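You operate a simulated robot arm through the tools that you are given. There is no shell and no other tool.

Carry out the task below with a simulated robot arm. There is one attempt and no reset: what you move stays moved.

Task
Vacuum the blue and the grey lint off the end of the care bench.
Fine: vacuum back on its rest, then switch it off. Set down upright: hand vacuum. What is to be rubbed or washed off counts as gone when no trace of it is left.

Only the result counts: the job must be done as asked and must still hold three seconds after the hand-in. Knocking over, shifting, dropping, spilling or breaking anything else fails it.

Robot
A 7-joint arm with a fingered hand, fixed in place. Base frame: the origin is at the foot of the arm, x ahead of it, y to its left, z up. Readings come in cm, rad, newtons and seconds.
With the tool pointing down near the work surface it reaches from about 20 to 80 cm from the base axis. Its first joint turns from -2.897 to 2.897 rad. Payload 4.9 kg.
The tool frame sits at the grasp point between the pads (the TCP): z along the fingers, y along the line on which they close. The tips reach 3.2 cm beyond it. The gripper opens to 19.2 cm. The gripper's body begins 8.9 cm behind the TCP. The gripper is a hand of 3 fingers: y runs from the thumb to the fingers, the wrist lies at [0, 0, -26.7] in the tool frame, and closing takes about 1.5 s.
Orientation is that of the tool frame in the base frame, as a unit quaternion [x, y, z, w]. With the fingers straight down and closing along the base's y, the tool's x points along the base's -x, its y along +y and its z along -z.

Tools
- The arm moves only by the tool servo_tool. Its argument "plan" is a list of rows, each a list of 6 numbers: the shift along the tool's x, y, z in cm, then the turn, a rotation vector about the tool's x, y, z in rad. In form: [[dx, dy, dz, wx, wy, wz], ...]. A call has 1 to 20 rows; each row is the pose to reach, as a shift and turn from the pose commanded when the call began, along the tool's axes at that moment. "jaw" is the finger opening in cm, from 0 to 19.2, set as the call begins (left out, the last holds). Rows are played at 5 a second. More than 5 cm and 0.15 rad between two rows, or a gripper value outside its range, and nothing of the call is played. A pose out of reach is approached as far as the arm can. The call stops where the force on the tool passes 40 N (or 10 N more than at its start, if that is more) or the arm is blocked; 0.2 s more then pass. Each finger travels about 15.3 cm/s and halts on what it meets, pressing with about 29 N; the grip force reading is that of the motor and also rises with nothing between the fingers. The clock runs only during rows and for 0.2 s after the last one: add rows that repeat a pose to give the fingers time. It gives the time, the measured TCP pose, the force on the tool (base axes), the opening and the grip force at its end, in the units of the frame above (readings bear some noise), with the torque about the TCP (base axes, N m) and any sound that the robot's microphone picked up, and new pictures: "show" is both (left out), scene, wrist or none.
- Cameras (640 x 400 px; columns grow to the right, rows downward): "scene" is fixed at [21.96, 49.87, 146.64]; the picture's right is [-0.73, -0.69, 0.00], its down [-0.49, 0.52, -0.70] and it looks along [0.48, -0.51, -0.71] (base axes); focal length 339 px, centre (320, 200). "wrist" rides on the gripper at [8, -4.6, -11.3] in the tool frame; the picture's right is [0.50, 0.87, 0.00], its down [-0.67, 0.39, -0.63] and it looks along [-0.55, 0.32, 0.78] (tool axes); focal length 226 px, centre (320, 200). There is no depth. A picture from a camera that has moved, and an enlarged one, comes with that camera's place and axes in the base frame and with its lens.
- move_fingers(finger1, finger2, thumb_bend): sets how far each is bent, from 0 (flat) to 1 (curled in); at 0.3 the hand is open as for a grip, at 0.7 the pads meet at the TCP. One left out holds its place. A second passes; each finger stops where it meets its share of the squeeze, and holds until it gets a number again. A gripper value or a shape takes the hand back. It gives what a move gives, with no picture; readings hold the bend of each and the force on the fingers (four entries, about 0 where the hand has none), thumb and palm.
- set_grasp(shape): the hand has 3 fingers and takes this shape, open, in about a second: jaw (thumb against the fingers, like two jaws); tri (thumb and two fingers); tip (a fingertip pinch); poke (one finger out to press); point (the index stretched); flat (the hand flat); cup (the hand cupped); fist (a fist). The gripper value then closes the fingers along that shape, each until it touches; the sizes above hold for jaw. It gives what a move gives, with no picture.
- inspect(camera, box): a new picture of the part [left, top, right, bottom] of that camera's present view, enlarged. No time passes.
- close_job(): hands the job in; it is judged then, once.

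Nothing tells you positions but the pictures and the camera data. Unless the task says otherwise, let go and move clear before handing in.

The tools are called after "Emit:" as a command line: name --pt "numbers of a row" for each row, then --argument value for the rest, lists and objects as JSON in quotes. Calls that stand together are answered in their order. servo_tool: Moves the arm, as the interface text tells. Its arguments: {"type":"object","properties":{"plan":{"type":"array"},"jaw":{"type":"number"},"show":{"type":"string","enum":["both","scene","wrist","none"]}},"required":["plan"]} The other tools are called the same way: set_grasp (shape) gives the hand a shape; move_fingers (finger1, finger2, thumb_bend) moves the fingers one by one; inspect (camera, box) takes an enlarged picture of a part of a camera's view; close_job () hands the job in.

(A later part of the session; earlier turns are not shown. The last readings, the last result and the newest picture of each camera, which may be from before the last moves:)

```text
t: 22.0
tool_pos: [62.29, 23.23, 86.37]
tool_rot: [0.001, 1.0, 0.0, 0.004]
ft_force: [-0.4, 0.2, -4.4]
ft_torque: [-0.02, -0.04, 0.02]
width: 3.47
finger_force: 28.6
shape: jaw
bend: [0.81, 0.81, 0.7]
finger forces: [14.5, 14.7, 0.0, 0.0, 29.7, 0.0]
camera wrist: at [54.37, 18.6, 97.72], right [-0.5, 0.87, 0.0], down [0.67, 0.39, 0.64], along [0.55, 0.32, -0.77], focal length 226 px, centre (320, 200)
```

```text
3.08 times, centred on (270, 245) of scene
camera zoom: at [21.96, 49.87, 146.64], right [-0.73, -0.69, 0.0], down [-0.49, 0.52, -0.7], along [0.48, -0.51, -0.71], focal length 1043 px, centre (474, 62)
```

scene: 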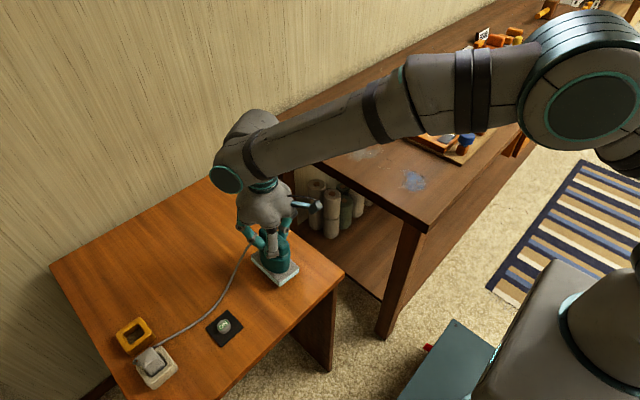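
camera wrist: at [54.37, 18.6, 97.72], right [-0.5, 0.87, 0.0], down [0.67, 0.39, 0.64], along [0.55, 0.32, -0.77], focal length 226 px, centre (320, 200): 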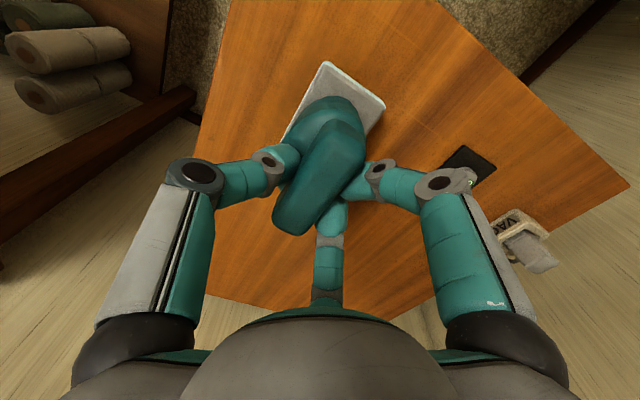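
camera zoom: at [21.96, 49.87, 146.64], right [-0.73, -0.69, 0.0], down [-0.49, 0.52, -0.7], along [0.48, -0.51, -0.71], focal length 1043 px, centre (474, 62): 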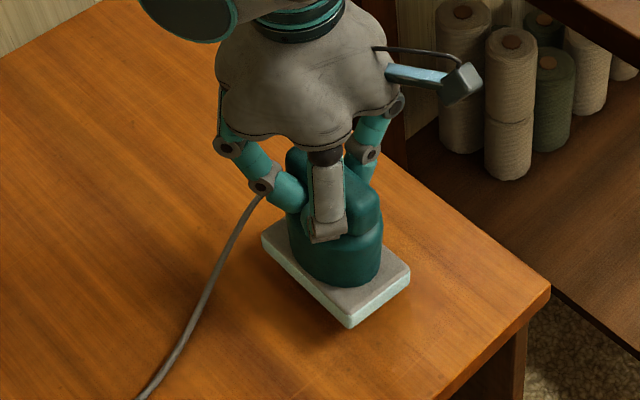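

The grey plate rises together with the teal body, so it appears to be the vacuum's nozzle plate. I'll lift more to see what lies underneath and check the hold.

Emit:
servo_tool --pt "0 0 -2 0 0 0" --pt "0 0 -4 0 0 0" --pt "0 0 -6 0 0 0" --pt "0 0 -8 0 0 0" --pt "0 0 -10 0 0 0" --pt "0 0 -10 0 0 0"

Emit:
inspect --camera "wrist" --box '[220, 60, 420, 210]'

Emit:
inspect --camera "scene" --box '[200, 180, 340, 310]'

```text
t: 23.4
tool_pos: [62.18, 23.16, 96.4]
tool_rot: [-0.001, 1.0, 0.0, 0.004]
ft_force: [0.5, -0.7, -3.7]
ft_torque: [0.0, -0.01, 0.0]
width: 3.45
finger_force: 29.0
shape: jaw
bend: [0.81, 0.81, 0.7]
finger forces: [14.6, 14.8, 0.1, 0.0, 29.9, 0.1]
camera wrist: at [54.29, 18.55, 107.71], right [-0.5, 0.87, 0.0], down [0.67, 0.39, 0.64], along [0.55, 0.32, -0.77], focal length 226 px, centre (320, 200)
```

scene: 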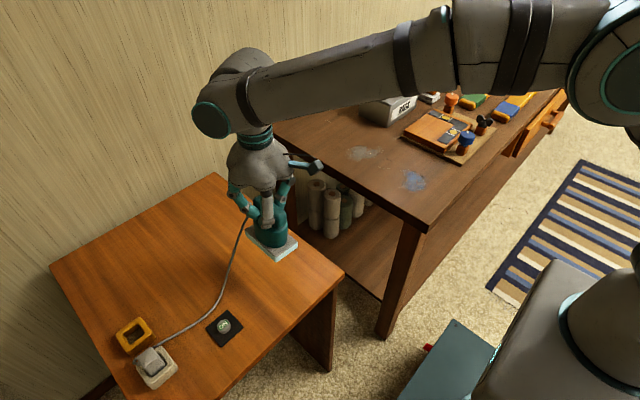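
wrist: 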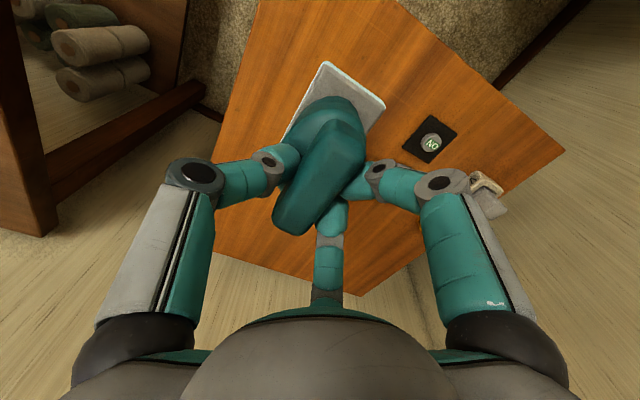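

```text
2.67 times, centred on (320, 135) of wrist
camera zoom: at [54.29, 18.55, 107.71], right [-0.5, 0.87, 0.0], down [0.67, 0.39, 0.64], along [0.55, 0.32, -0.77], focal length 603 px, centre (320, 373)
```

zoom: 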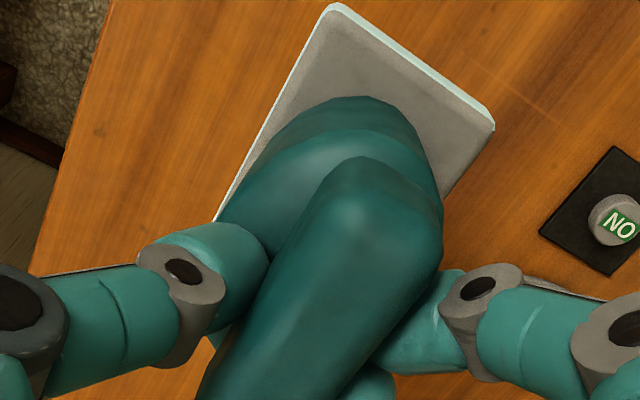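

```text
3.08 times, centred on (270, 245) of scene
camera zoom: at [21.96, 49.87, 146.64], right [-0.73, -0.69, 0.0], down [-0.49, 0.52, -0.7], along [0.48, -0.51, -0.71], focal length 1043 px, centre (474, 62)
```

zoom: 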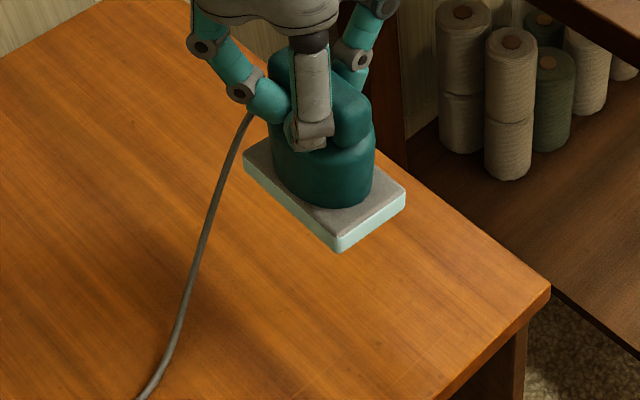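

The vacuum is firmly held and its plate comes with it; its original footprint was about x 57–68, y 20–26. I'll now carry it high toward the bench and take pictures there to measure the bench height and the lint.

Emit:
servo_tool --pt "0 0 -4 0 0 0" --pt "0 0 -8 0 0 0" --pt "0 0 -12 0 0 0" --pt "0 -4 -14 0 0 0" --pt "0 -8 -14 0 0 0" --pt "0 -12 -14 0 0 0" --pt "0 -16 -14 0 0 0" --pt "0 -20 -14 0 0 0" --pt "0 -20 -14 0 0 0"

Emit:
inspect --camera "scene" --box '[200, 180, 340, 310]'

```text
t: 25.4
tool_pos: [62.05, 3.09, 110.26]
tool_rot: [-0.001, 1.0, 0.001, 0.003]
ft_force: [0.3, 0.3, -3.9]
ft_torque: [0.0, -0.03, -0.01]
width: 3.39
finger_force: 29.0
shape: jaw
bend: [0.81, 0.81, 0.7]
finger forces: [14.8, 14.9, 0.1, 0.1, 30.0, 0.0]
camera wrist: at [54.21, -1.47, 121.57], right [-0.5, 0.87, 0.0], down [0.67, 0.39, 0.64], along [0.55, 0.32, -0.77], focal length 226 px, centre (320, 200)
```

scene: 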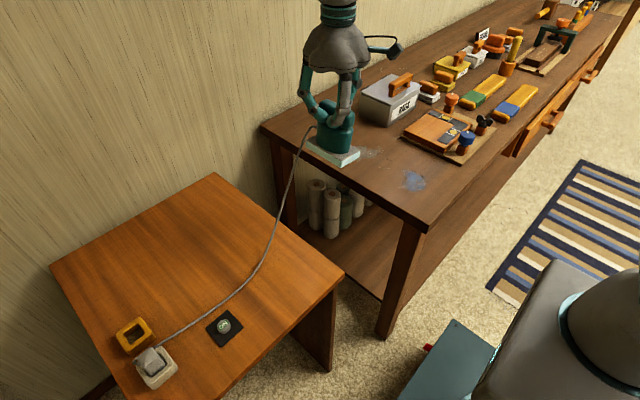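
wrist: 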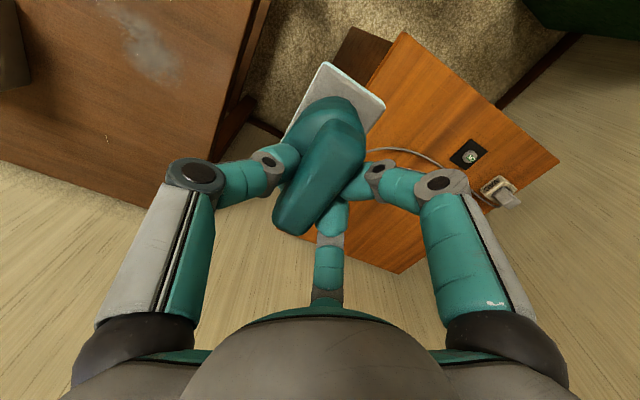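

```text
3.08 times, centred on (270, 245) of scene
camera zoom: at [21.96, 49.87, 146.64], right [-0.73, -0.69, 0.0], down [-0.49, 0.52, -0.7], along [0.48, -0.51, -0.71], focal length 1043 px, centre (474, 62)
```

zoom: 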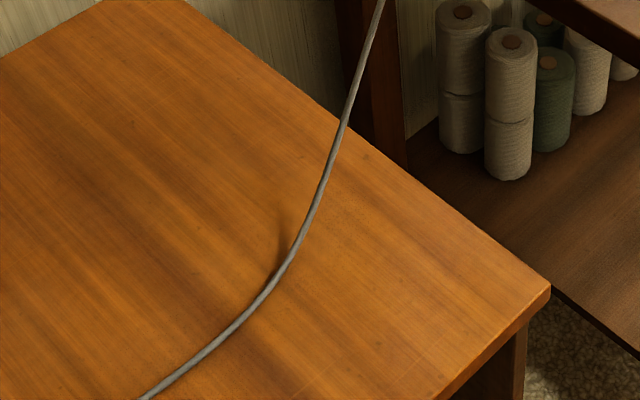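

The cord trails along with no pull, and no separate rest remains on the table, so the vacuum's place is where it stood. I'll zoom both cameras on the bench end to triangulate the bench height and lint.

Emit:
inspect --camera "wrist" --box '[0, 0, 260, 210]'

Emit:
inspect --camera "scene" --box '[260, 90, 460, 240]'

```text
1.90 times, centred on (130, 105) of wrist
camera zoom: at [54.21, -1.47, 121.57], right [-0.5, 0.87, 0.0], down [0.67, 0.39, 0.64], along [0.55, 0.32, -0.77], focal length 431 px, centre (682, 381)
```

zoom: 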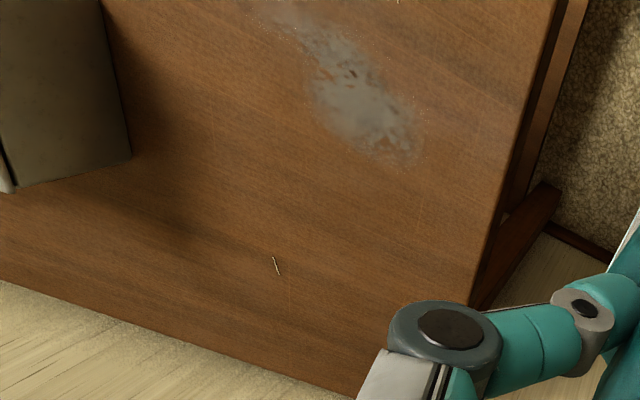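

```text
2.67 times, centred on (360, 165) of scene
camera zoom: at [21.96, 49.87, 146.64], right [-0.73, -0.69, 0.0], down [-0.49, 0.52, -0.7], along [0.48, -0.51, -0.71], focal length 904 px, centre (213, 293)
```

zoom: 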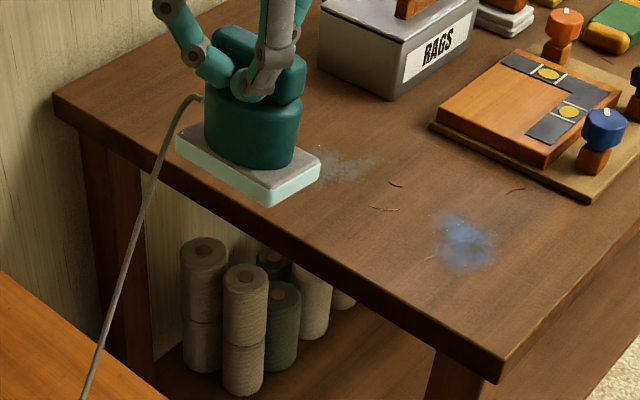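

Triangulating the bench edge from both cameras gives a bench top at z≈81 with its end edge at y≈-9.4. Grey lint spans roughly x 66–75.5, y −27 to −16; blue lint x 48.5–55.5, y −26.5 to −17.5. I'll move over the grey patch and come down partway.

Emit:
servo_tool --pt "-1.4 -4.1 0 0 0 0" --pt "-2.8 -8.2 0 0 0 0" --pt "-4.2 -12.3 0 0 0 0" --pt "-5.6 -16.4 0 0 0 0" --pt "-7 -20.5 0 0 0 0" --pt "-8.4 -24.6 0 0 0 0" --pt "-8.4 -24.6 4 0 0 0" --pt "-8.4 -24.6 8 0 0 0" --pt "-8.4 -24.6 12 0 0 0" --pt "-8.4 -24.6 14.5 0 0 0" --pt "-8.4 -24.6 14.5 0 0 0"

Emit:
inspect --camera "scene" --box '[310, 80, 470, 220]'

```text
t: 27.8
tool_pos: [70.83, -21.43, 95.68]
tool_rot: [-0.001, 1.0, 0.001, 0.004]
ft_force: [0.7, 0.3, -3.3]
ft_torque: [-0.01, -0.02, 0.0]
width: 3.39
finger_force: 29.4
shape: jaw
bend: [0.81, 0.81, 0.7]
finger forces: [15.0, 14.7, 0.0, 0.0, 30.0, 0.1]
camera wrist: at [62.8, -26.07, 107.16], right [-0.5, 0.87, 0.0], down [0.67, 0.39, 0.64], along [0.55, 0.32, -0.77], focal length 226 px, centre (320, 200)
```

scene: 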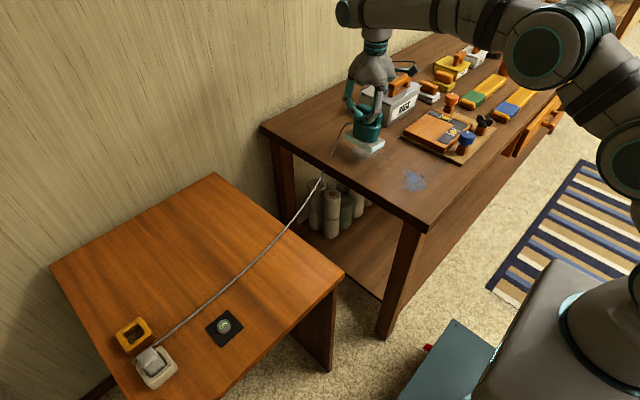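
wrist: 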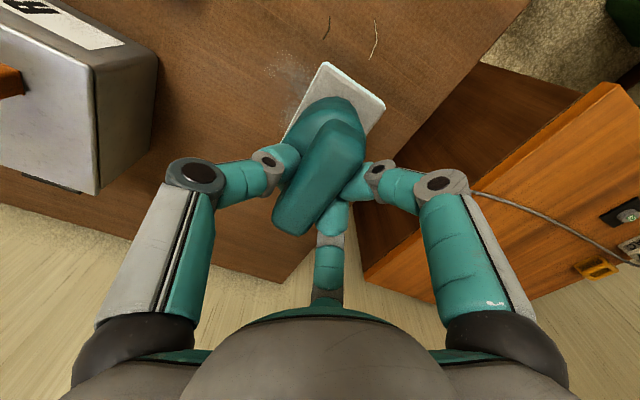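

```text
2.86 times, centred on (390, 150) of scene
camera zoom: at [21.96, 49.87, 146.64], right [-0.73, -0.69, 0.0], down [-0.49, 0.52, -0.7], along [0.48, -0.51, -0.71], focal length 969 px, centre (120, 343)
```

zoom: 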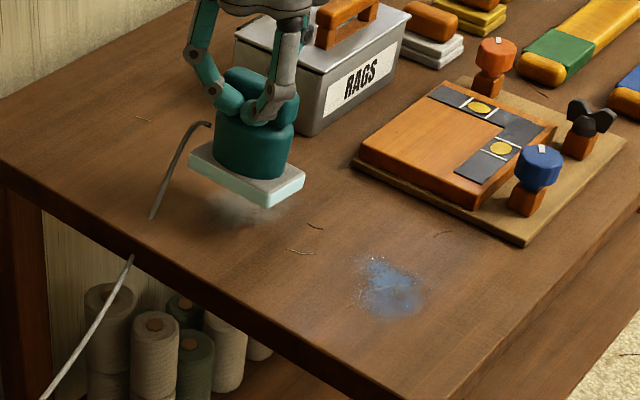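

The vacuum hovers over the grey lint about 3 cm above the bench; the cord passes freely. I'll come down further in small steps watching for contact.

Emit:
servo_tool --pt "0 0 1 0 0 0" --pt "0 0 2 0 0 0" --pt "0 0 2.6 0 0 0" --pt "0 0 2.6 0 0 0" --show "scene"

Emit:
inspect --camera "scene" --box '[310, 100, 420, 190]'

```text
t: 28.8
tool_pos: [70.84, -21.42, 93.3]
tool_rot: [-0.001, 1.0, 0.001, 0.003]
ft_force: [-0.7, 0.4, -4.4]
ft_torque: [0.02, -0.02, 0.02]
width: 3.38
finger_force: 28.7
shape: jaw
bend: [0.81, 0.81, 0.7]
finger forces: [14.8, 14.8, 0.0, 0.0, 30.0, 0.0]
```

scene: 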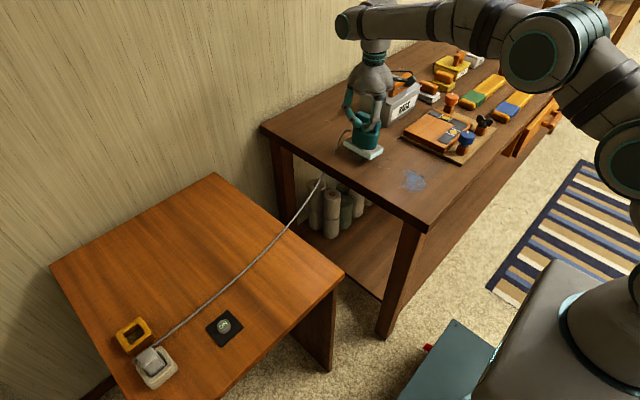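

```text
4.44 times, centred on (365, 145) of scene
camera zoom: at [21.96, 49.87, 146.64], right [-0.73, -0.69, 0.0], down [-0.49, 0.52, -0.7], along [0.48, -0.51, -0.71], focal length 1507 px, centre (120, 444)
```

zoom: 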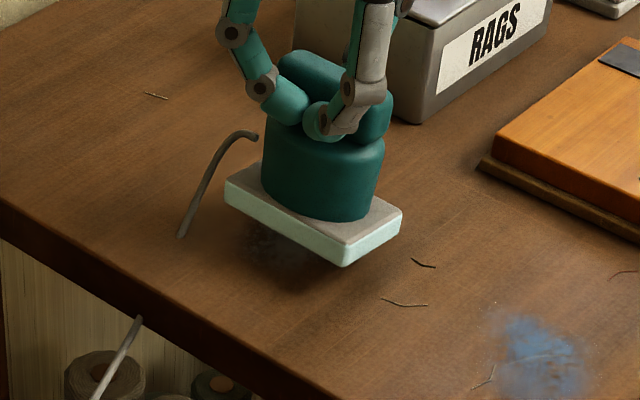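

Still clear by about a centimetre. I'll continue down in 2 mm steps.

Emit:
servo_tool --pt "0 0 0.3 0 0 0" --pt "0 0 0.5 0 0 0" --pt "0 0 0.7 0 0 0" --pt "0 0 0.7 0 0 0" --show "none"

Emit:
inspect --camera "scene" --box '[310, 100, 420, 190]'

```text
t: 29.8
tool_pos: [70.71, -21.34, 92.58]
tool_rot: [-0.001, 1.0, 0.001, 0.004]
ft_force: [-0.1, -0.1, -4.2]
ft_torque: [-0.03, -0.01, 0.02]
width: 3.42
finger_force: 28.7
shape: jaw
bend: [0.81, 0.81, 0.7]
finger forces: [14.9, 14.7, 0.0, 0.0, 29.9, 0.0]
```

```text
4.44 times, centred on (365, 145) of scene
camera zoom: at [21.96, 49.87, 146.64], right [-0.73, -0.69, 0.0], down [-0.49, 0.52, -0.7], along [0.48, -0.51, -0.71], focal length 1507 px, centre (120, 444)
```

zoom: 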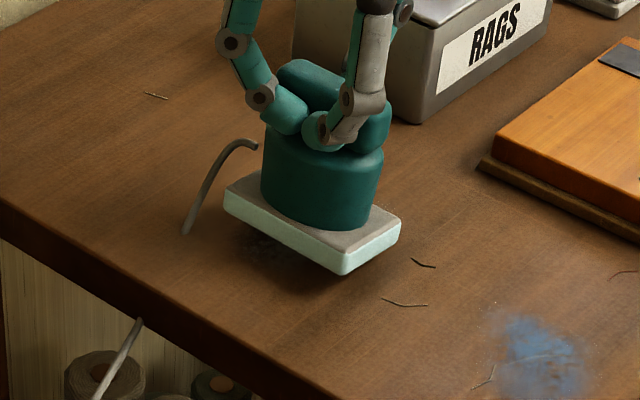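

Emit:
servo_tool --pt "0 0 0.2 0 0 0" --pt "0 0 0.4 0 0 0" --pt "0 0 0.6 0 0 0" --pt "0 0 0.6 0 0 0" --show "none"

Emit:
inspect --camera "scene" --box '[310, 100, 420, 190]'

```text
t: 30.8
tool_pos: [70.67, -21.53, 91.88]
tool_rot: [0.0, 1.0, 0.001, 0.004]
ft_force: [-0.2, 0.0, -4.0]
ft_torque: [-0.01, -0.01, -0.03]
width: 3.39
finger_force: 28.6
shape: jaw
bend: [0.81, 0.81, 0.7]
finger forces: [14.9, 14.7, 0.0, 0.0, 30.0, 0.0]
```

```text
4.44 times, centred on (365, 145) of scene
camera zoom: at [21.96, 49.87, 146.64], right [-0.73, -0.69, 0.0], down [-0.49, 0.52, -0.7], along [0.48, -0.51, -0.71], focal length 1507 px, centre (120, 444)
```

zoom: 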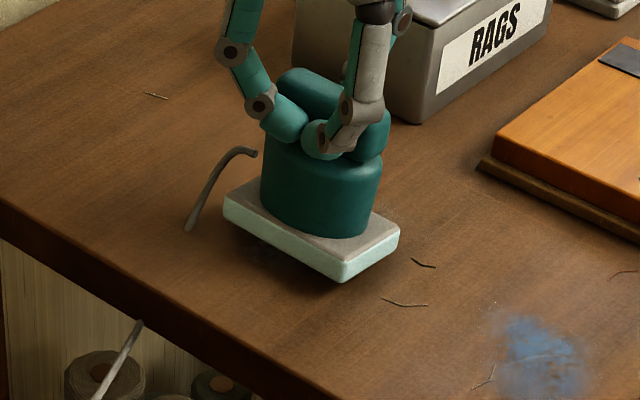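

Emit:
servo_tool --pt "0 0 0.15 0 0 0" --pt "0 0 0.3 0 0 0" --pt "0 0 0.3 0 0 0" --show "none"

Emit:
inspect --camera "scene" --box '[310, 100, 420, 190]'

```text
t: 31.6
tool_pos: [70.81, -21.51, 91.58]
tool_rot: [0.0, 1.0, 0.001, 0.004]
ft_force: [-0.6, 0.2, -3.8]
ft_torque: [-0.05, -0.01, -0.06]
width: 3.39
finger_force: 28.9
shape: jaw
bend: [0.81, 0.81, 0.7]
finger forces: [14.9, 14.7, 0.0, 0.0, 30.0, 0.1]
```

```text
4.44 times, centred on (365, 145) of scene
camera zoom: at [21.96, 49.87, 146.64], right [-0.73, -0.69, 0.0], down [-0.49, 0.52, -0.7], along [0.48, -0.51, -0.71], focal length 1507 px, centre (120, 444)
```

zoom: 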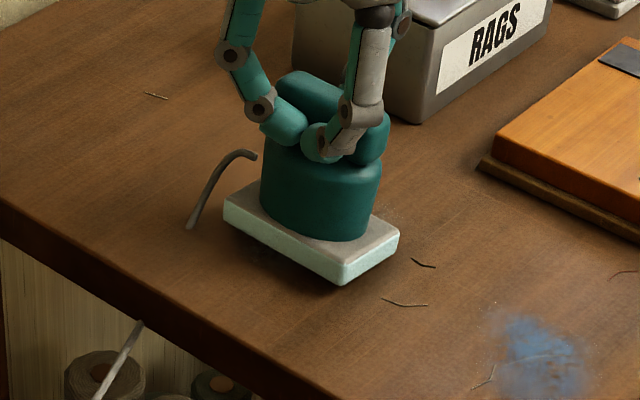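

Emit:
servo_tool --pt "0 0 0.15 0 0 0" --pt "0 0 0.3 0 0 0" --pt "0 0 0.3 0 0 0" --show "none"

Emit:
inspect --camera "scene" --box '[310, 100, 420, 190]'

```text
t: 32.4
tool_pos: [70.69, -21.44, 91.22]
tool_rot: [0.0, 1.0, 0.001, 0.004]
ft_force: [-1.1, 0.0, -4.4]
ft_torque: [-0.02, 0.02, 0.04]
width: 3.43
finger_force: 29.2
shape: jaw
bend: [0.81, 0.81, 0.7]
finger forces: [14.8, 14.8, 0.0, 0.0, 29.9, 0.0]
```

```text
4.44 times, centred on (365, 145) of scene
camera zoom: at [21.96, 49.87, 146.64], right [-0.73, -0.69, 0.0], down [-0.49, 0.52, -0.7], along [0.48, -0.51, -0.71], focal length 1507 px, centre (120, 444)
```

zoom: 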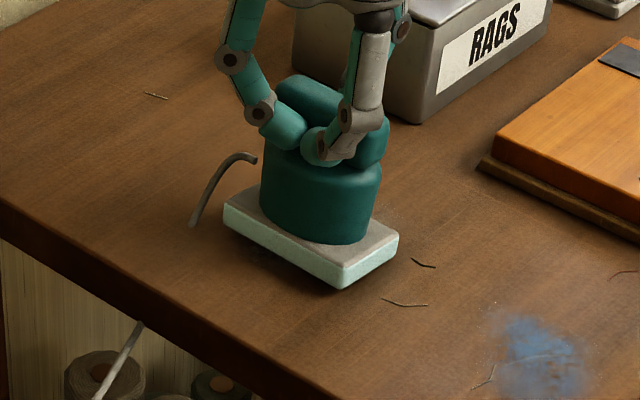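

Emit:
servo_tool --pt "0 0 0.15 0 0 0" --pt "0 0 0.3 0 0 0" --pt "0 0 0.3 0 0 0" --show "none"

Emit:
inspect --camera "scene" --box '[310, 100, 420, 190]'

```text
t: 33.2
tool_pos: [70.88, -21.46, 91.14]
tool_rot: [-0.001, 1.0, 0.001, 0.004]
ft_force: [-2.3, 1.9, 5.9]
ft_torque: [-0.07, 0.04, -0.04]
width: 3.4
finger_force: 28.7
shape: jaw
bend: [0.81, 0.81, 0.7]
finger forces: [16.2, 15.9, 0.1, 0.1, 30.8, 0.0]
```

```text
4.44 times, centred on (365, 145) of scene
camera zoom: at [21.96, 49.87, 146.64], right [-0.73, -0.69, 0.0], down [-0.49, 0.52, -0.7], along [0.48, -0.51, -0.71], focal length 1507 px, centre (120, 444)
```

zoom: 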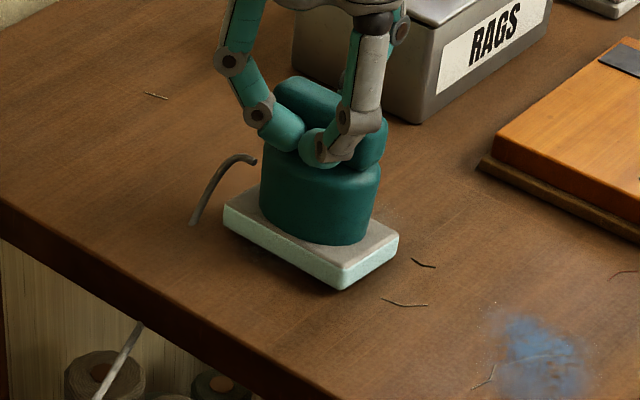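

The sole just touched the bench (TCP z≈91.1). I'll ease up slightly to a light touch and sweep slowly across the grey patch along y.

Emit:
servo_tool --pt "0 0 -0.12 0 0 0" --pt "0 1.5 -0.12 0 0 0" --pt "0 3 -0.12 0 0 0" --pt "0 4.5 -0.12 0 0 0" --pt "0 6 -0.12 0 0 0" --pt "0 4.5 -0.12 0 0 0" --pt "0 3 -0.12 0 0 0" --pt "0 1.5 -0.12 0 0 0" --pt "0 0 -0.12 0 0 0" --pt "0 -1.5 -0.12 0 0 0" --pt "0 -3 -0.12 0 0 0" --pt "0 -4.5 -0.12 0 0 0" --pt "0 -5.5 -0.12 0 0 0" --pt "0 -6.5 -0.12 0 0 0" --pt "0 -6.5 -0.12 0 0 0"

Emit:
inspect --camera "scene" --box '[310, 80, 440, 190]'

Emit:
inspect --camera "wrist" --box '[220, 0, 480, 200]'

```text
t: 36.4
tool_pos: [70.79, -27.87, 91.19]
tool_rot: [-0.001, 1.0, 0.0, 0.004]
ft_force: [0.6, 5.1, 11.1]
ft_torque: [0.17, 0.01, 0.02]
width: 3.44
finger_force: 28.9
shape: jaw
bend: [0.81, 0.81, 0.7]
finger forces: [18.1, 18.1, 0.0, 0.1, 29.1, 0.0]
camera wrist: at [62.84, -32.51, 102.51], right [-0.5, 0.87, 0.0], down [0.67, 0.39, 0.64], along [0.55, 0.32, -0.77], focal length 226 px, centre (320, 200)
```

scene: 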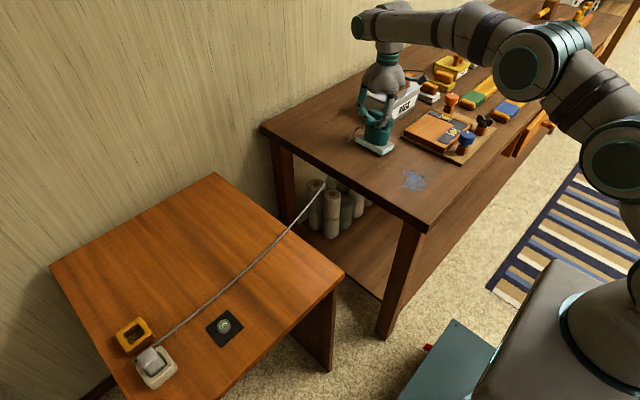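
wrist: 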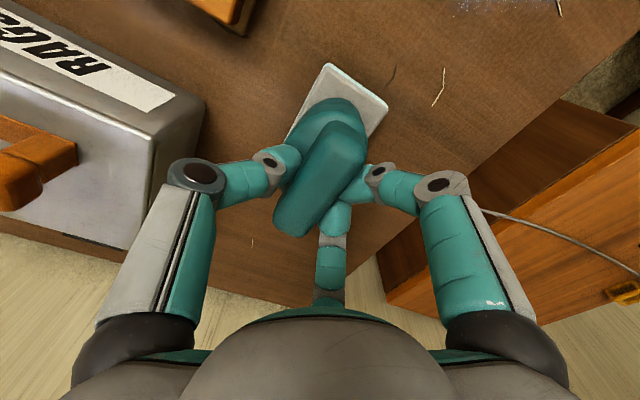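

```text
3.64 times, centred on (375, 135) of scene
camera zoom: at [21.96, 49.87, 146.64], right [-0.73, -0.69, 0.0], down [-0.49, 0.52, -0.7], along [0.48, -0.51, -0.71], focal length 1233 px, centre (120, 436)
```

zoom: 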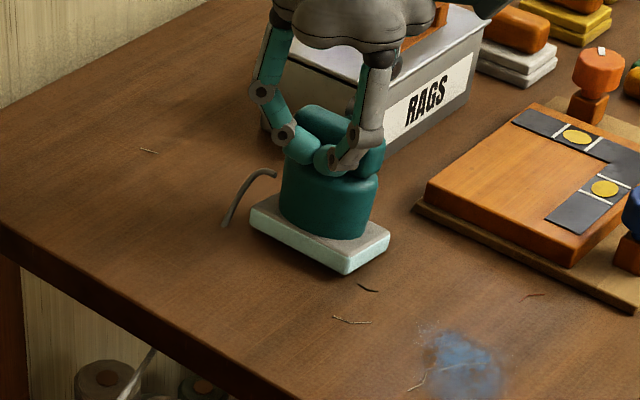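

```text
2.00 times, centred on (350, 100) of wrist
camera zoom: at [62.84, -32.51, 102.51], right [-0.5, 0.87, 0.0], down [0.67, 0.39, 0.64], along [0.55, 0.32, -0.77], focal length 452 px, centre (260, 400)
```

zoom: 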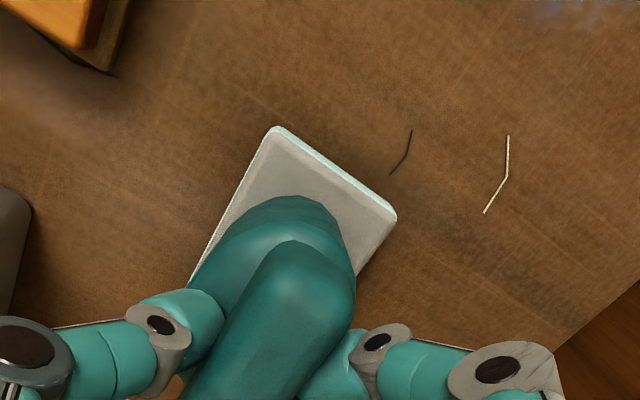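

The grey lint is gone wherever I can see; the contact force grew a little to 11 N. I'll sweep back lightly and lift to look at the whole grey area.

Emit:
servo_tool --pt "0 0 -0.15 0 0 0" --pt "0 2 -0.15 0 0 0" --pt "0 4 -0.15 0 0 0" --pt "0 6.5 -0.15 0 0 0" --pt "0 8.5 -0.3 0 0 0" --pt "0 10 -3 0 0 0" --pt "0 12 -7 0 0 0" --pt "0 14 -11 0 0 0" --pt "0 14 -11 0 0 0"

Emit:
inspect --camera "scene" --box '[300, 80, 460, 220]'

Emit:
inspect --camera "wrist" --box '[100, 0, 400, 200]'

```text
t: 38.4
tool_pos: [70.73, -13.91, 102.22]
tool_rot: [0.0, 1.0, 0.001, 0.004]
ft_force: [0.1, -0.5, -4.1]
ft_torque: [-0.03, -0.01, 0.03]
width: 3.37
finger_force: 28.6
shape: jaw
bend: [0.81, 0.81, 0.7]
finger forces: [15.5, 15.6, 0.0, 0.1, 30.0, 0.1]
camera wrist: at [62.78, -18.44, 113.56], right [-0.5, 0.87, 0.0], down [0.67, 0.39, 0.64], along [0.55, 0.32, -0.77], focal length 226 px, centre (320, 200)
```

scene: 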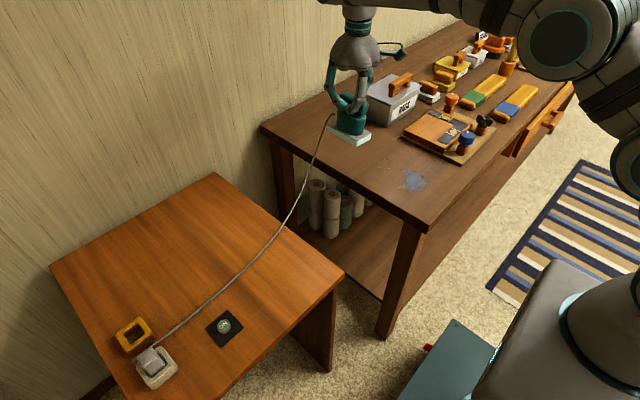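
wrist: 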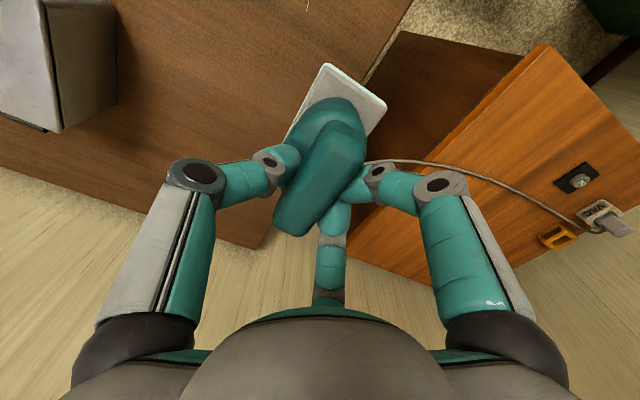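

```text
2.86 times, centred on (380, 150) of scene
camera zoom: at [21.96, 49.87, 146.64], right [-0.73, -0.69, 0.0], down [-0.49, 0.52, -0.7], along [0.48, -0.51, -0.71], focal length 969 px, centre (149, 343)
```

zoom: 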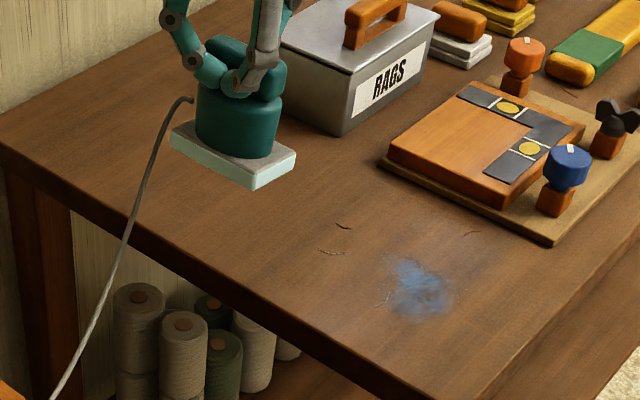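

```text
2.00 times, centred on (250, 100) of wrist
camera zoom: at [62.78, -18.44, 113.56], right [-0.5, 0.87, 0.0], down [0.67, 0.39, 0.64], along [0.55, 0.32, -0.77], focal length 452 px, centre (460, 400)
```

zoom: 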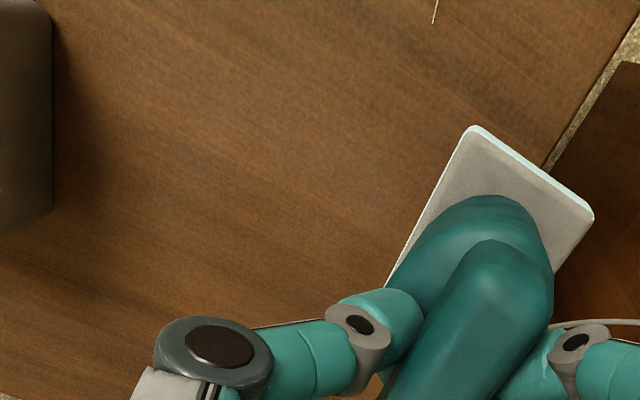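

The grey patch is completely gone. Next I'll move over the blue patch around (52.3, −22.9) and come down near the bench.

Emit:
servo_tool --pt "3.7 -1.8 0 0 0 0" --pt "7.4 -3.6 0 0 0 0" --pt "11.1 -5.4 0 0 0 0" --pt "14.8 -7.2 0 0 0 0" --pt "18.5 -9 0 0 0 0" --pt "18.5 -9 4 0 0 0" --pt "18.5 -9 8 0 0 0" --pt "18.5 -9 10.3 0 0 0" --pt "18.5 -9 10.3 0 0 0"

Emit:
inspect --camera "scene" --box '[340, 110, 480, 220]'

```text
t: 40.4
tool_pos: [52.33, -22.93, 91.59]
tool_rot: [-0.001, 1.0, 0.001, 0.004]
ft_force: [-0.1, -0.2, -3.6]
ft_torque: [-0.02, 0.01, 0.02]
width: 3.39
finger_force: 29.1
shape: jaw
bend: [0.81, 0.81, 0.7]
finger forces: [15.6, 15.9, 0.0, 0.1, 30.0, 0.1]
camera wrist: at [44.36, -27.55, 103.04], right [-0.5, 0.87, 0.0], down [0.67, 0.39, 0.64], along [0.55, 0.32, -0.77], focal length 226 px, centre (320, 200)
```

scene: 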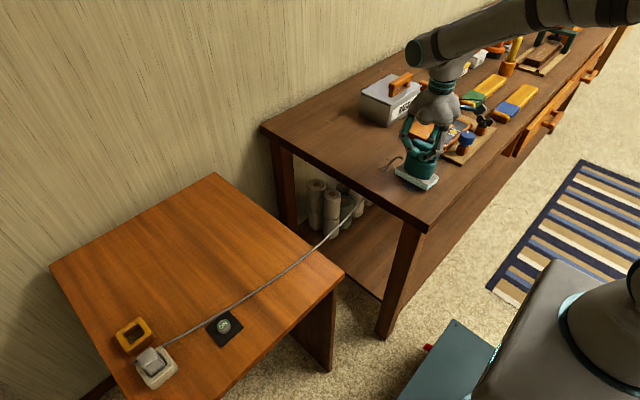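
wrist: 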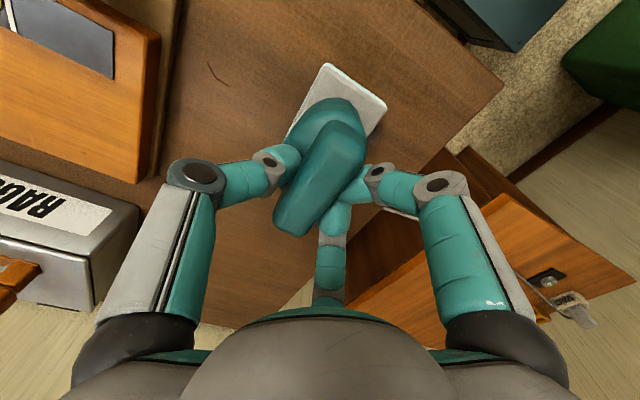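

```text
3.64 times, centred on (410, 165) of scene
camera zoom: at [21.96, 49.87, 146.64], right [-0.73, -0.69, 0.0], down [-0.49, 0.52, -0.7], along [0.48, -0.51, -0.71], focal length 1233 px, centre (-7, 327)
```

zoom: 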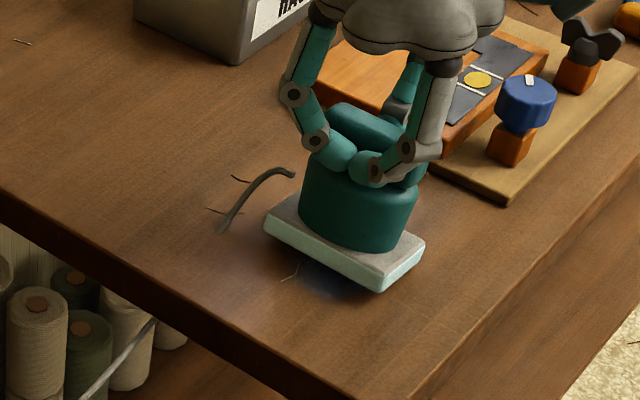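

Blue lint still shows in front of the plate. I'll lower to a light touch and sweep along y over the blue patch.

Emit:
servo_tool --pt "0 0 0.2 0 0 0" --pt "0 0 0.4 0 0 0" --pt "0 1.5 0.4 0 0 0" --pt "0 3 0.4 0 0 0" --pt "0 4.5 0.4 0 0 0" --pt "0 6 0.4 0 0 0" --pt "0 4.5 0.4 0 0 0" --pt "0 3 0.4 0 0 0" --pt "0 1.5 0.4 0 0 0" --pt "0 0 0.4 0 0 0" --pt "0 -1.5 0.4 0 0 0" --pt "0 -3 0.4 0 0 0" --pt "0 -4.5 0.4 0 0 0" --pt "0 -5.5 0.4 0 0 0" --pt "0 -5.5 0.4 0 0 0"

Emit:
inspect --camera "scene" --box '[340, 110, 480, 220]'

Emit:
inspect --camera "wrist" --box '[220, 0, 480, 200]'

```text
t: 43.6
tool_pos: [52.28, -28.6, 91.2]
tool_rot: [0.0, 1.0, 0.001, 0.004]
ft_force: [-0.2, 0.1, -4.8]
ft_torque: [0.05, 0.01, -0.03]
width: 3.37
finger_force: 28.9
shape: jaw
bend: [0.81, 0.81, 0.7]
finger forces: [15.9, 16.1, 0.0, 0.0, 30.1, 0.0]
camera wrist: at [44.3, -33.1, 102.63], right [-0.5, 0.87, 0.0], down [0.67, 0.39, 0.64], along [0.55, 0.32, -0.77], focal length 226 px, centre (320, 200)
```

scene: 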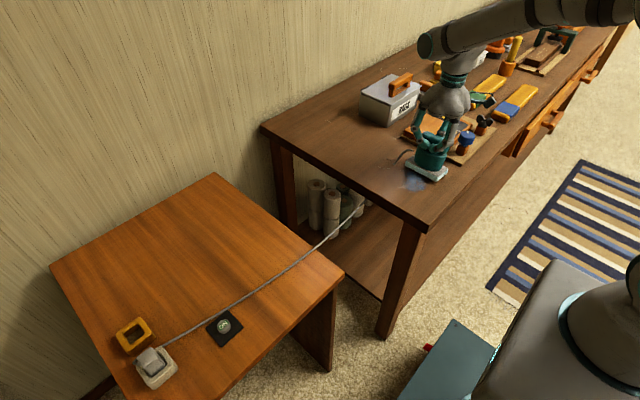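
wrist: 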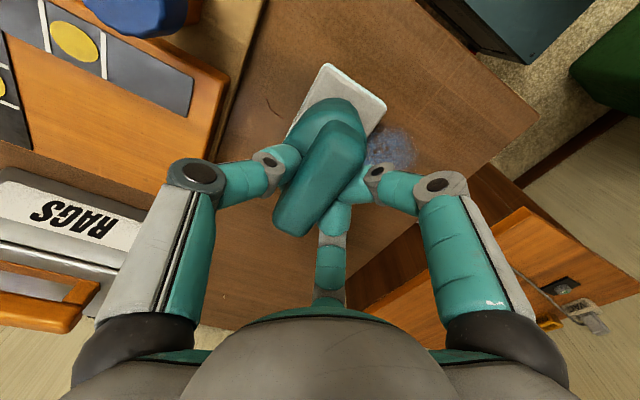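

```text
3.64 times, centred on (410, 165) of scene
camera zoom: at [21.96, 49.87, 146.64], right [-0.73, -0.69, 0.0], down [-0.49, 0.52, -0.7], along [0.48, -0.51, -0.71], focal length 1233 px, centre (-7, 327)
```

zoom: 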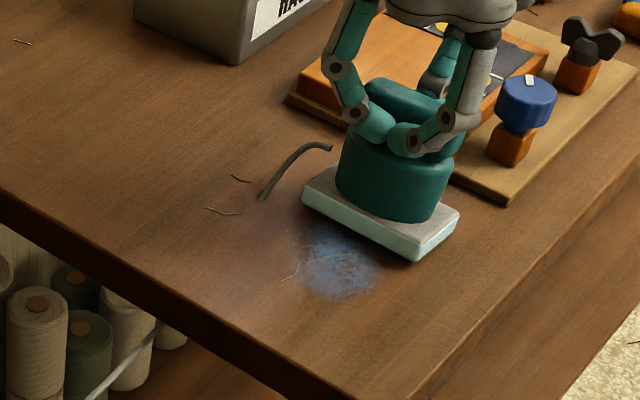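

```text
2.00 times, centred on (350, 100) of wrist
camera zoom: at [44.3, -33.1, 102.63], right [-0.5, 0.87, 0.0], down [0.67, 0.39, 0.64], along [0.55, 0.32, -0.77], focal length 452 px, centre (260, 400)
```

zoom: 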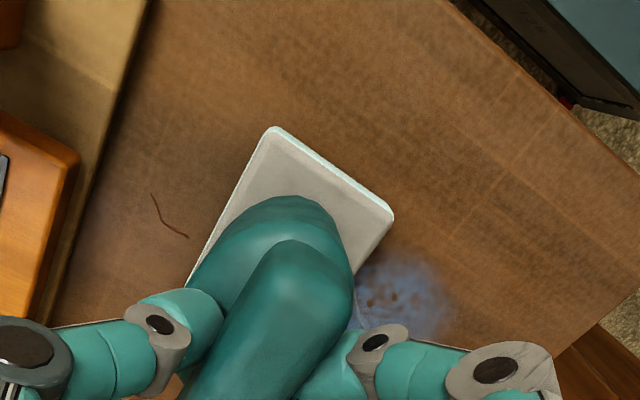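

The blue lint is still there because the sole was hovering (no contact force). I'll press down a bit more and sweep back over it.

Emit:
servo_tool --pt "0 0 0.1 0 0 0" --pt "0 0 0.2 0 0 0" --pt "0 0 0.2 0 0 0" --show "none"

```text
t: 44.4
tool_pos: [52.31, -28.51, 91.21]
tool_rot: [-0.001, 1.0, 0.001, 0.004]
ft_force: [0.0, 2.6, 5.4]
ft_torque: [0.0, 0.03, -0.01]
width: 3.36
finger_force: 28.7
shape: jaw
bend: [0.81, 0.81, 0.7]
finger forces: [17.8, 17.4, 0.0, 0.1, 30.7, 0.0]
```

Now there is light contact (about 9–10 N net). I'll sweep slowly across the blue patch and back.

Emit:
servo_tool --pt "0 1.5 0.2 0 0 0" --pt "0 3 0.2 0 0 0" --pt "0 4.5 0.2 0 0 0" --pt "0 6 0.2 0 0 0" --pt "0 7.5 0.2 0 0 0" --pt "0 9 0.2 0 0 0" --pt "0 10.5 0.2 0 0 0" --pt "0 12 0.2 0 0 0" --pt "0 10.5 0.2 0 0 0" --pt "0 9 0.2 0 0 0" --pt "0 7.5 0.2 0 0 0" --pt "0 6 0.2 0 0 0" --pt "0 4.5 0.2 0 0 0" --pt "0 3 0.2 0 0 0" --pt "0 1.5 0.2 0 0 0" --pt "0 0 0.2 0 0 0" --pt "0 0 0.2 0 0 0"

Emit:
inspect --camera "scene" --box '[340, 110, 480, 220]'

Emit:
inspect --camera "wrist" --box '[220, 0, 480, 200]'

```text
t: 48.0
tool_pos: [52.29, -28.5, 90.83]
tool_rot: [0.0, 1.0, 0.002, 0.004]
ft_force: [-1.5, 13.7, 31.4]
ft_torque: [0.75, 0.01, 0.02]
width: 3.62
finger_force: 28.9
shape: jaw
bend: [0.83, 0.83, 0.69]
finger forces: [37.2, 40.9, 0.0, 0.1, 28.8, 0.0]
camera wrist: at [44.28, -33.02, 102.33], right [-0.5, 0.87, 0.0], down [0.67, 0.39, 0.64], along [0.55, 0.32, -0.77], focal length 226 px, centre (320, 200)
```

scene: 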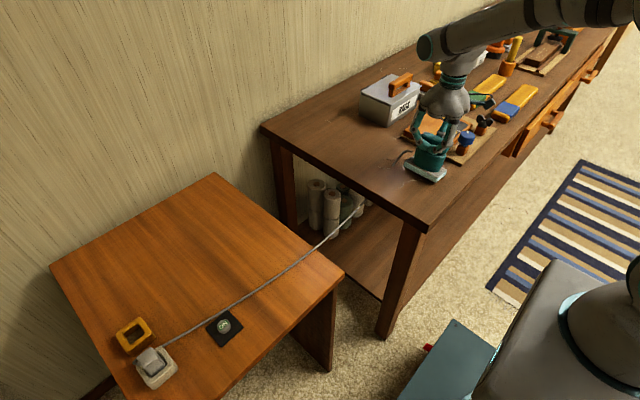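
wrist: 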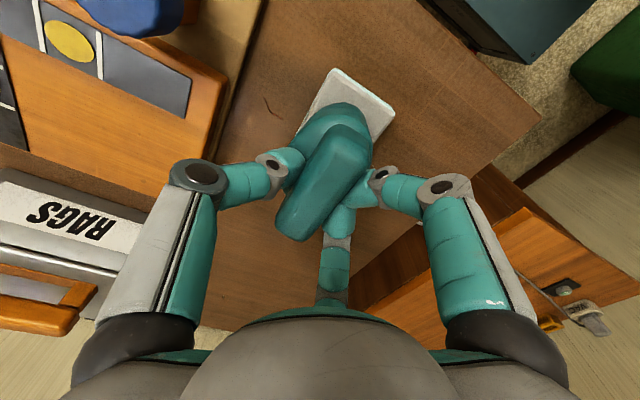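

```text
3.64 times, centred on (410, 165) of scene
camera zoom: at [21.96, 49.87, 146.64], right [-0.73, -0.69, 0.0], down [-0.49, 0.52, -0.7], along [0.48, -0.51, -0.71], focal length 1233 px, centre (-7, 327)
```

zoom: 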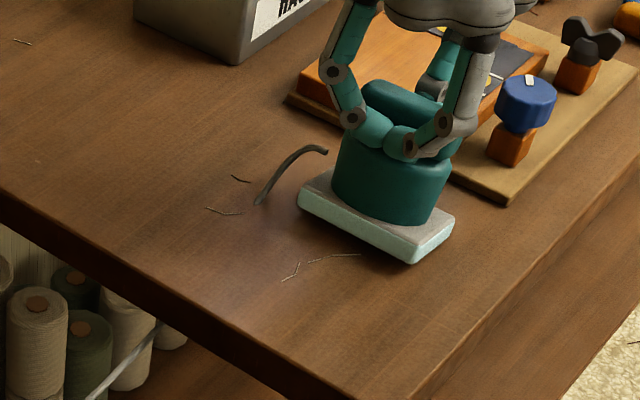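

```text
2.00 times, centred on (350, 100) of wrist
camera zoom: at [44.28, -33.02, 102.33], right [-0.5, 0.87, 0.0], down [0.67, 0.39, 0.64], along [0.55, 0.32, -0.77], focal length 452 px, centre (260, 400)
```

zoom: 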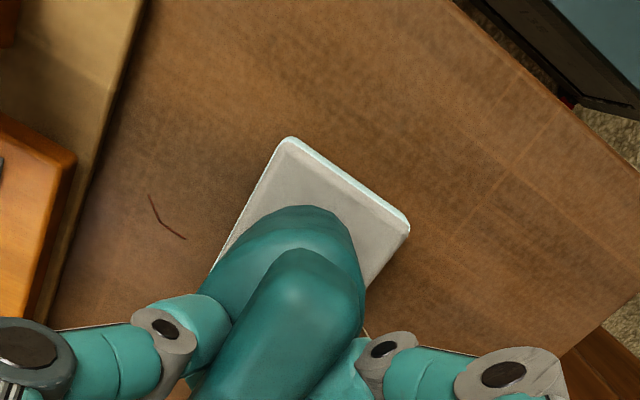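

The blue patch is gone too, but the pressing force rose to 31 N and the vacuum shifted slightly in the grip. I'll lift away now and inspect the bench and the hold.

Emit:
servo_tool --pt "0 0 -0.4 0 0 0" --pt "0 0 -2 0 0 0" --pt "0 2 -6 0 0 0" --pt "0 5 -10 0 0 0" --pt "0 9 -13 0 0 0" --pt "0 13 -16 0 0 0" --pt "0 13 -16 0 0 0"

Emit:
inspect --camera "scene" --box '[320, 100, 480, 220]'

Emit:
inspect --camera "wrist" --box '[120, 0, 480, 240]'

```text
t: 49.6
tool_pos: [52.09, -15.39, 106.99]
tool_rot: [0.0, 1.0, 0.001, 0.003]
ft_force: [-0.1, -0.5, -4.4]
ft_torque: [-0.01, -0.03, 0.03]
width: 3.34
finger_force: 28.8
shape: jaw
bend: [0.81, 0.81, 0.7]
finger forces: [20.7, 20.8, 0.0, 0.1, 31.0, 0.0]
camera wrist: at [44.13, -20.01, 118.32], right [-0.5, 0.87, 0.0], down [0.67, 0.39, 0.64], along [0.55, 0.32, -0.77], focal length 226 px, centre (320, 200)
```

scene: 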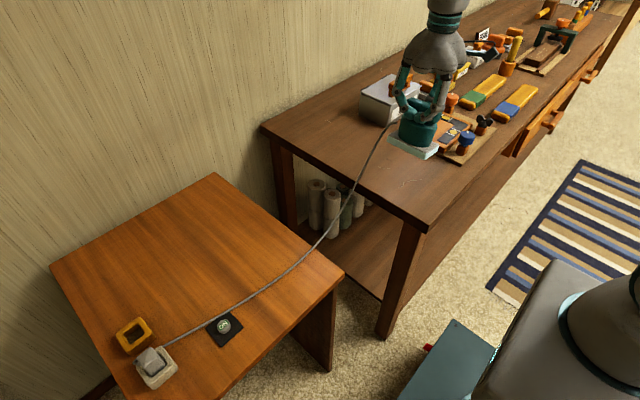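
wrist: 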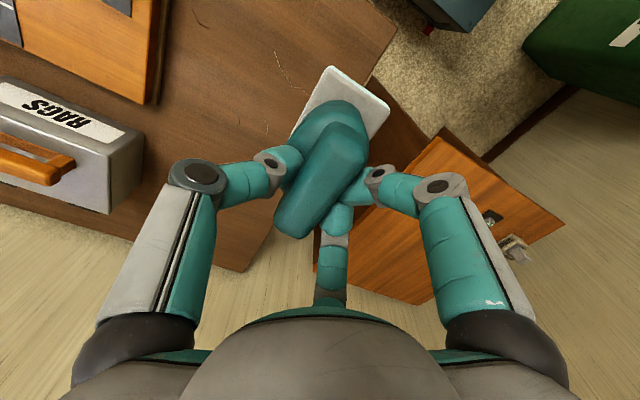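

```text
3.33 times, centred on (400, 160) of scene
camera zoom: at [21.96, 49.87, 146.64], right [-0.73, -0.69, 0.0], down [-0.49, 0.52, -0.7], along [0.48, -0.51, -0.71], focal length 1130 px, centre (53, 333)
```

zoom: 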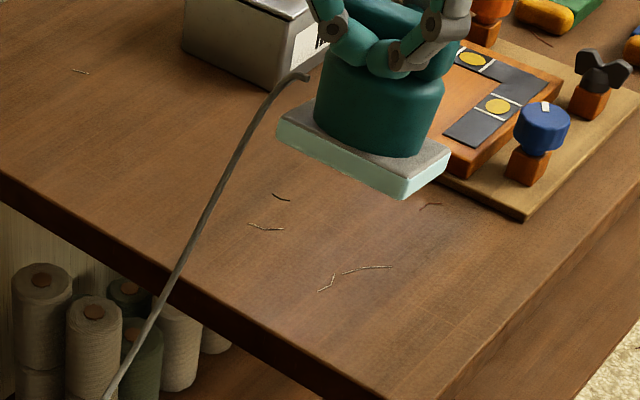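

```text
1.67 times, centred on (300, 120) of wrist
camera zoom: at [44.13, -20.01, 118.32], right [-0.5, 0.87, 0.0], down [0.67, 0.39, 0.64], along [0.55, 0.32, -0.77], focal length 377 px, centre (353, 333)
```

zoom: 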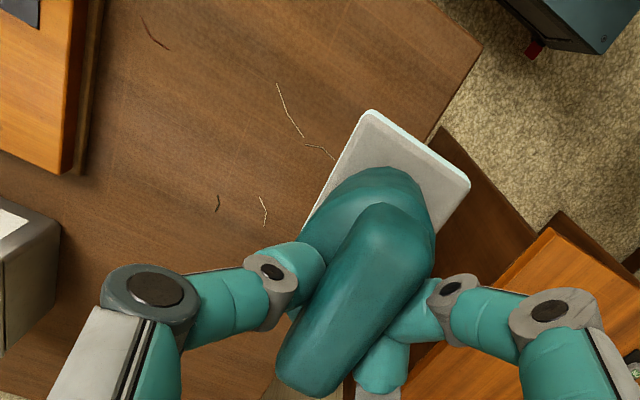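

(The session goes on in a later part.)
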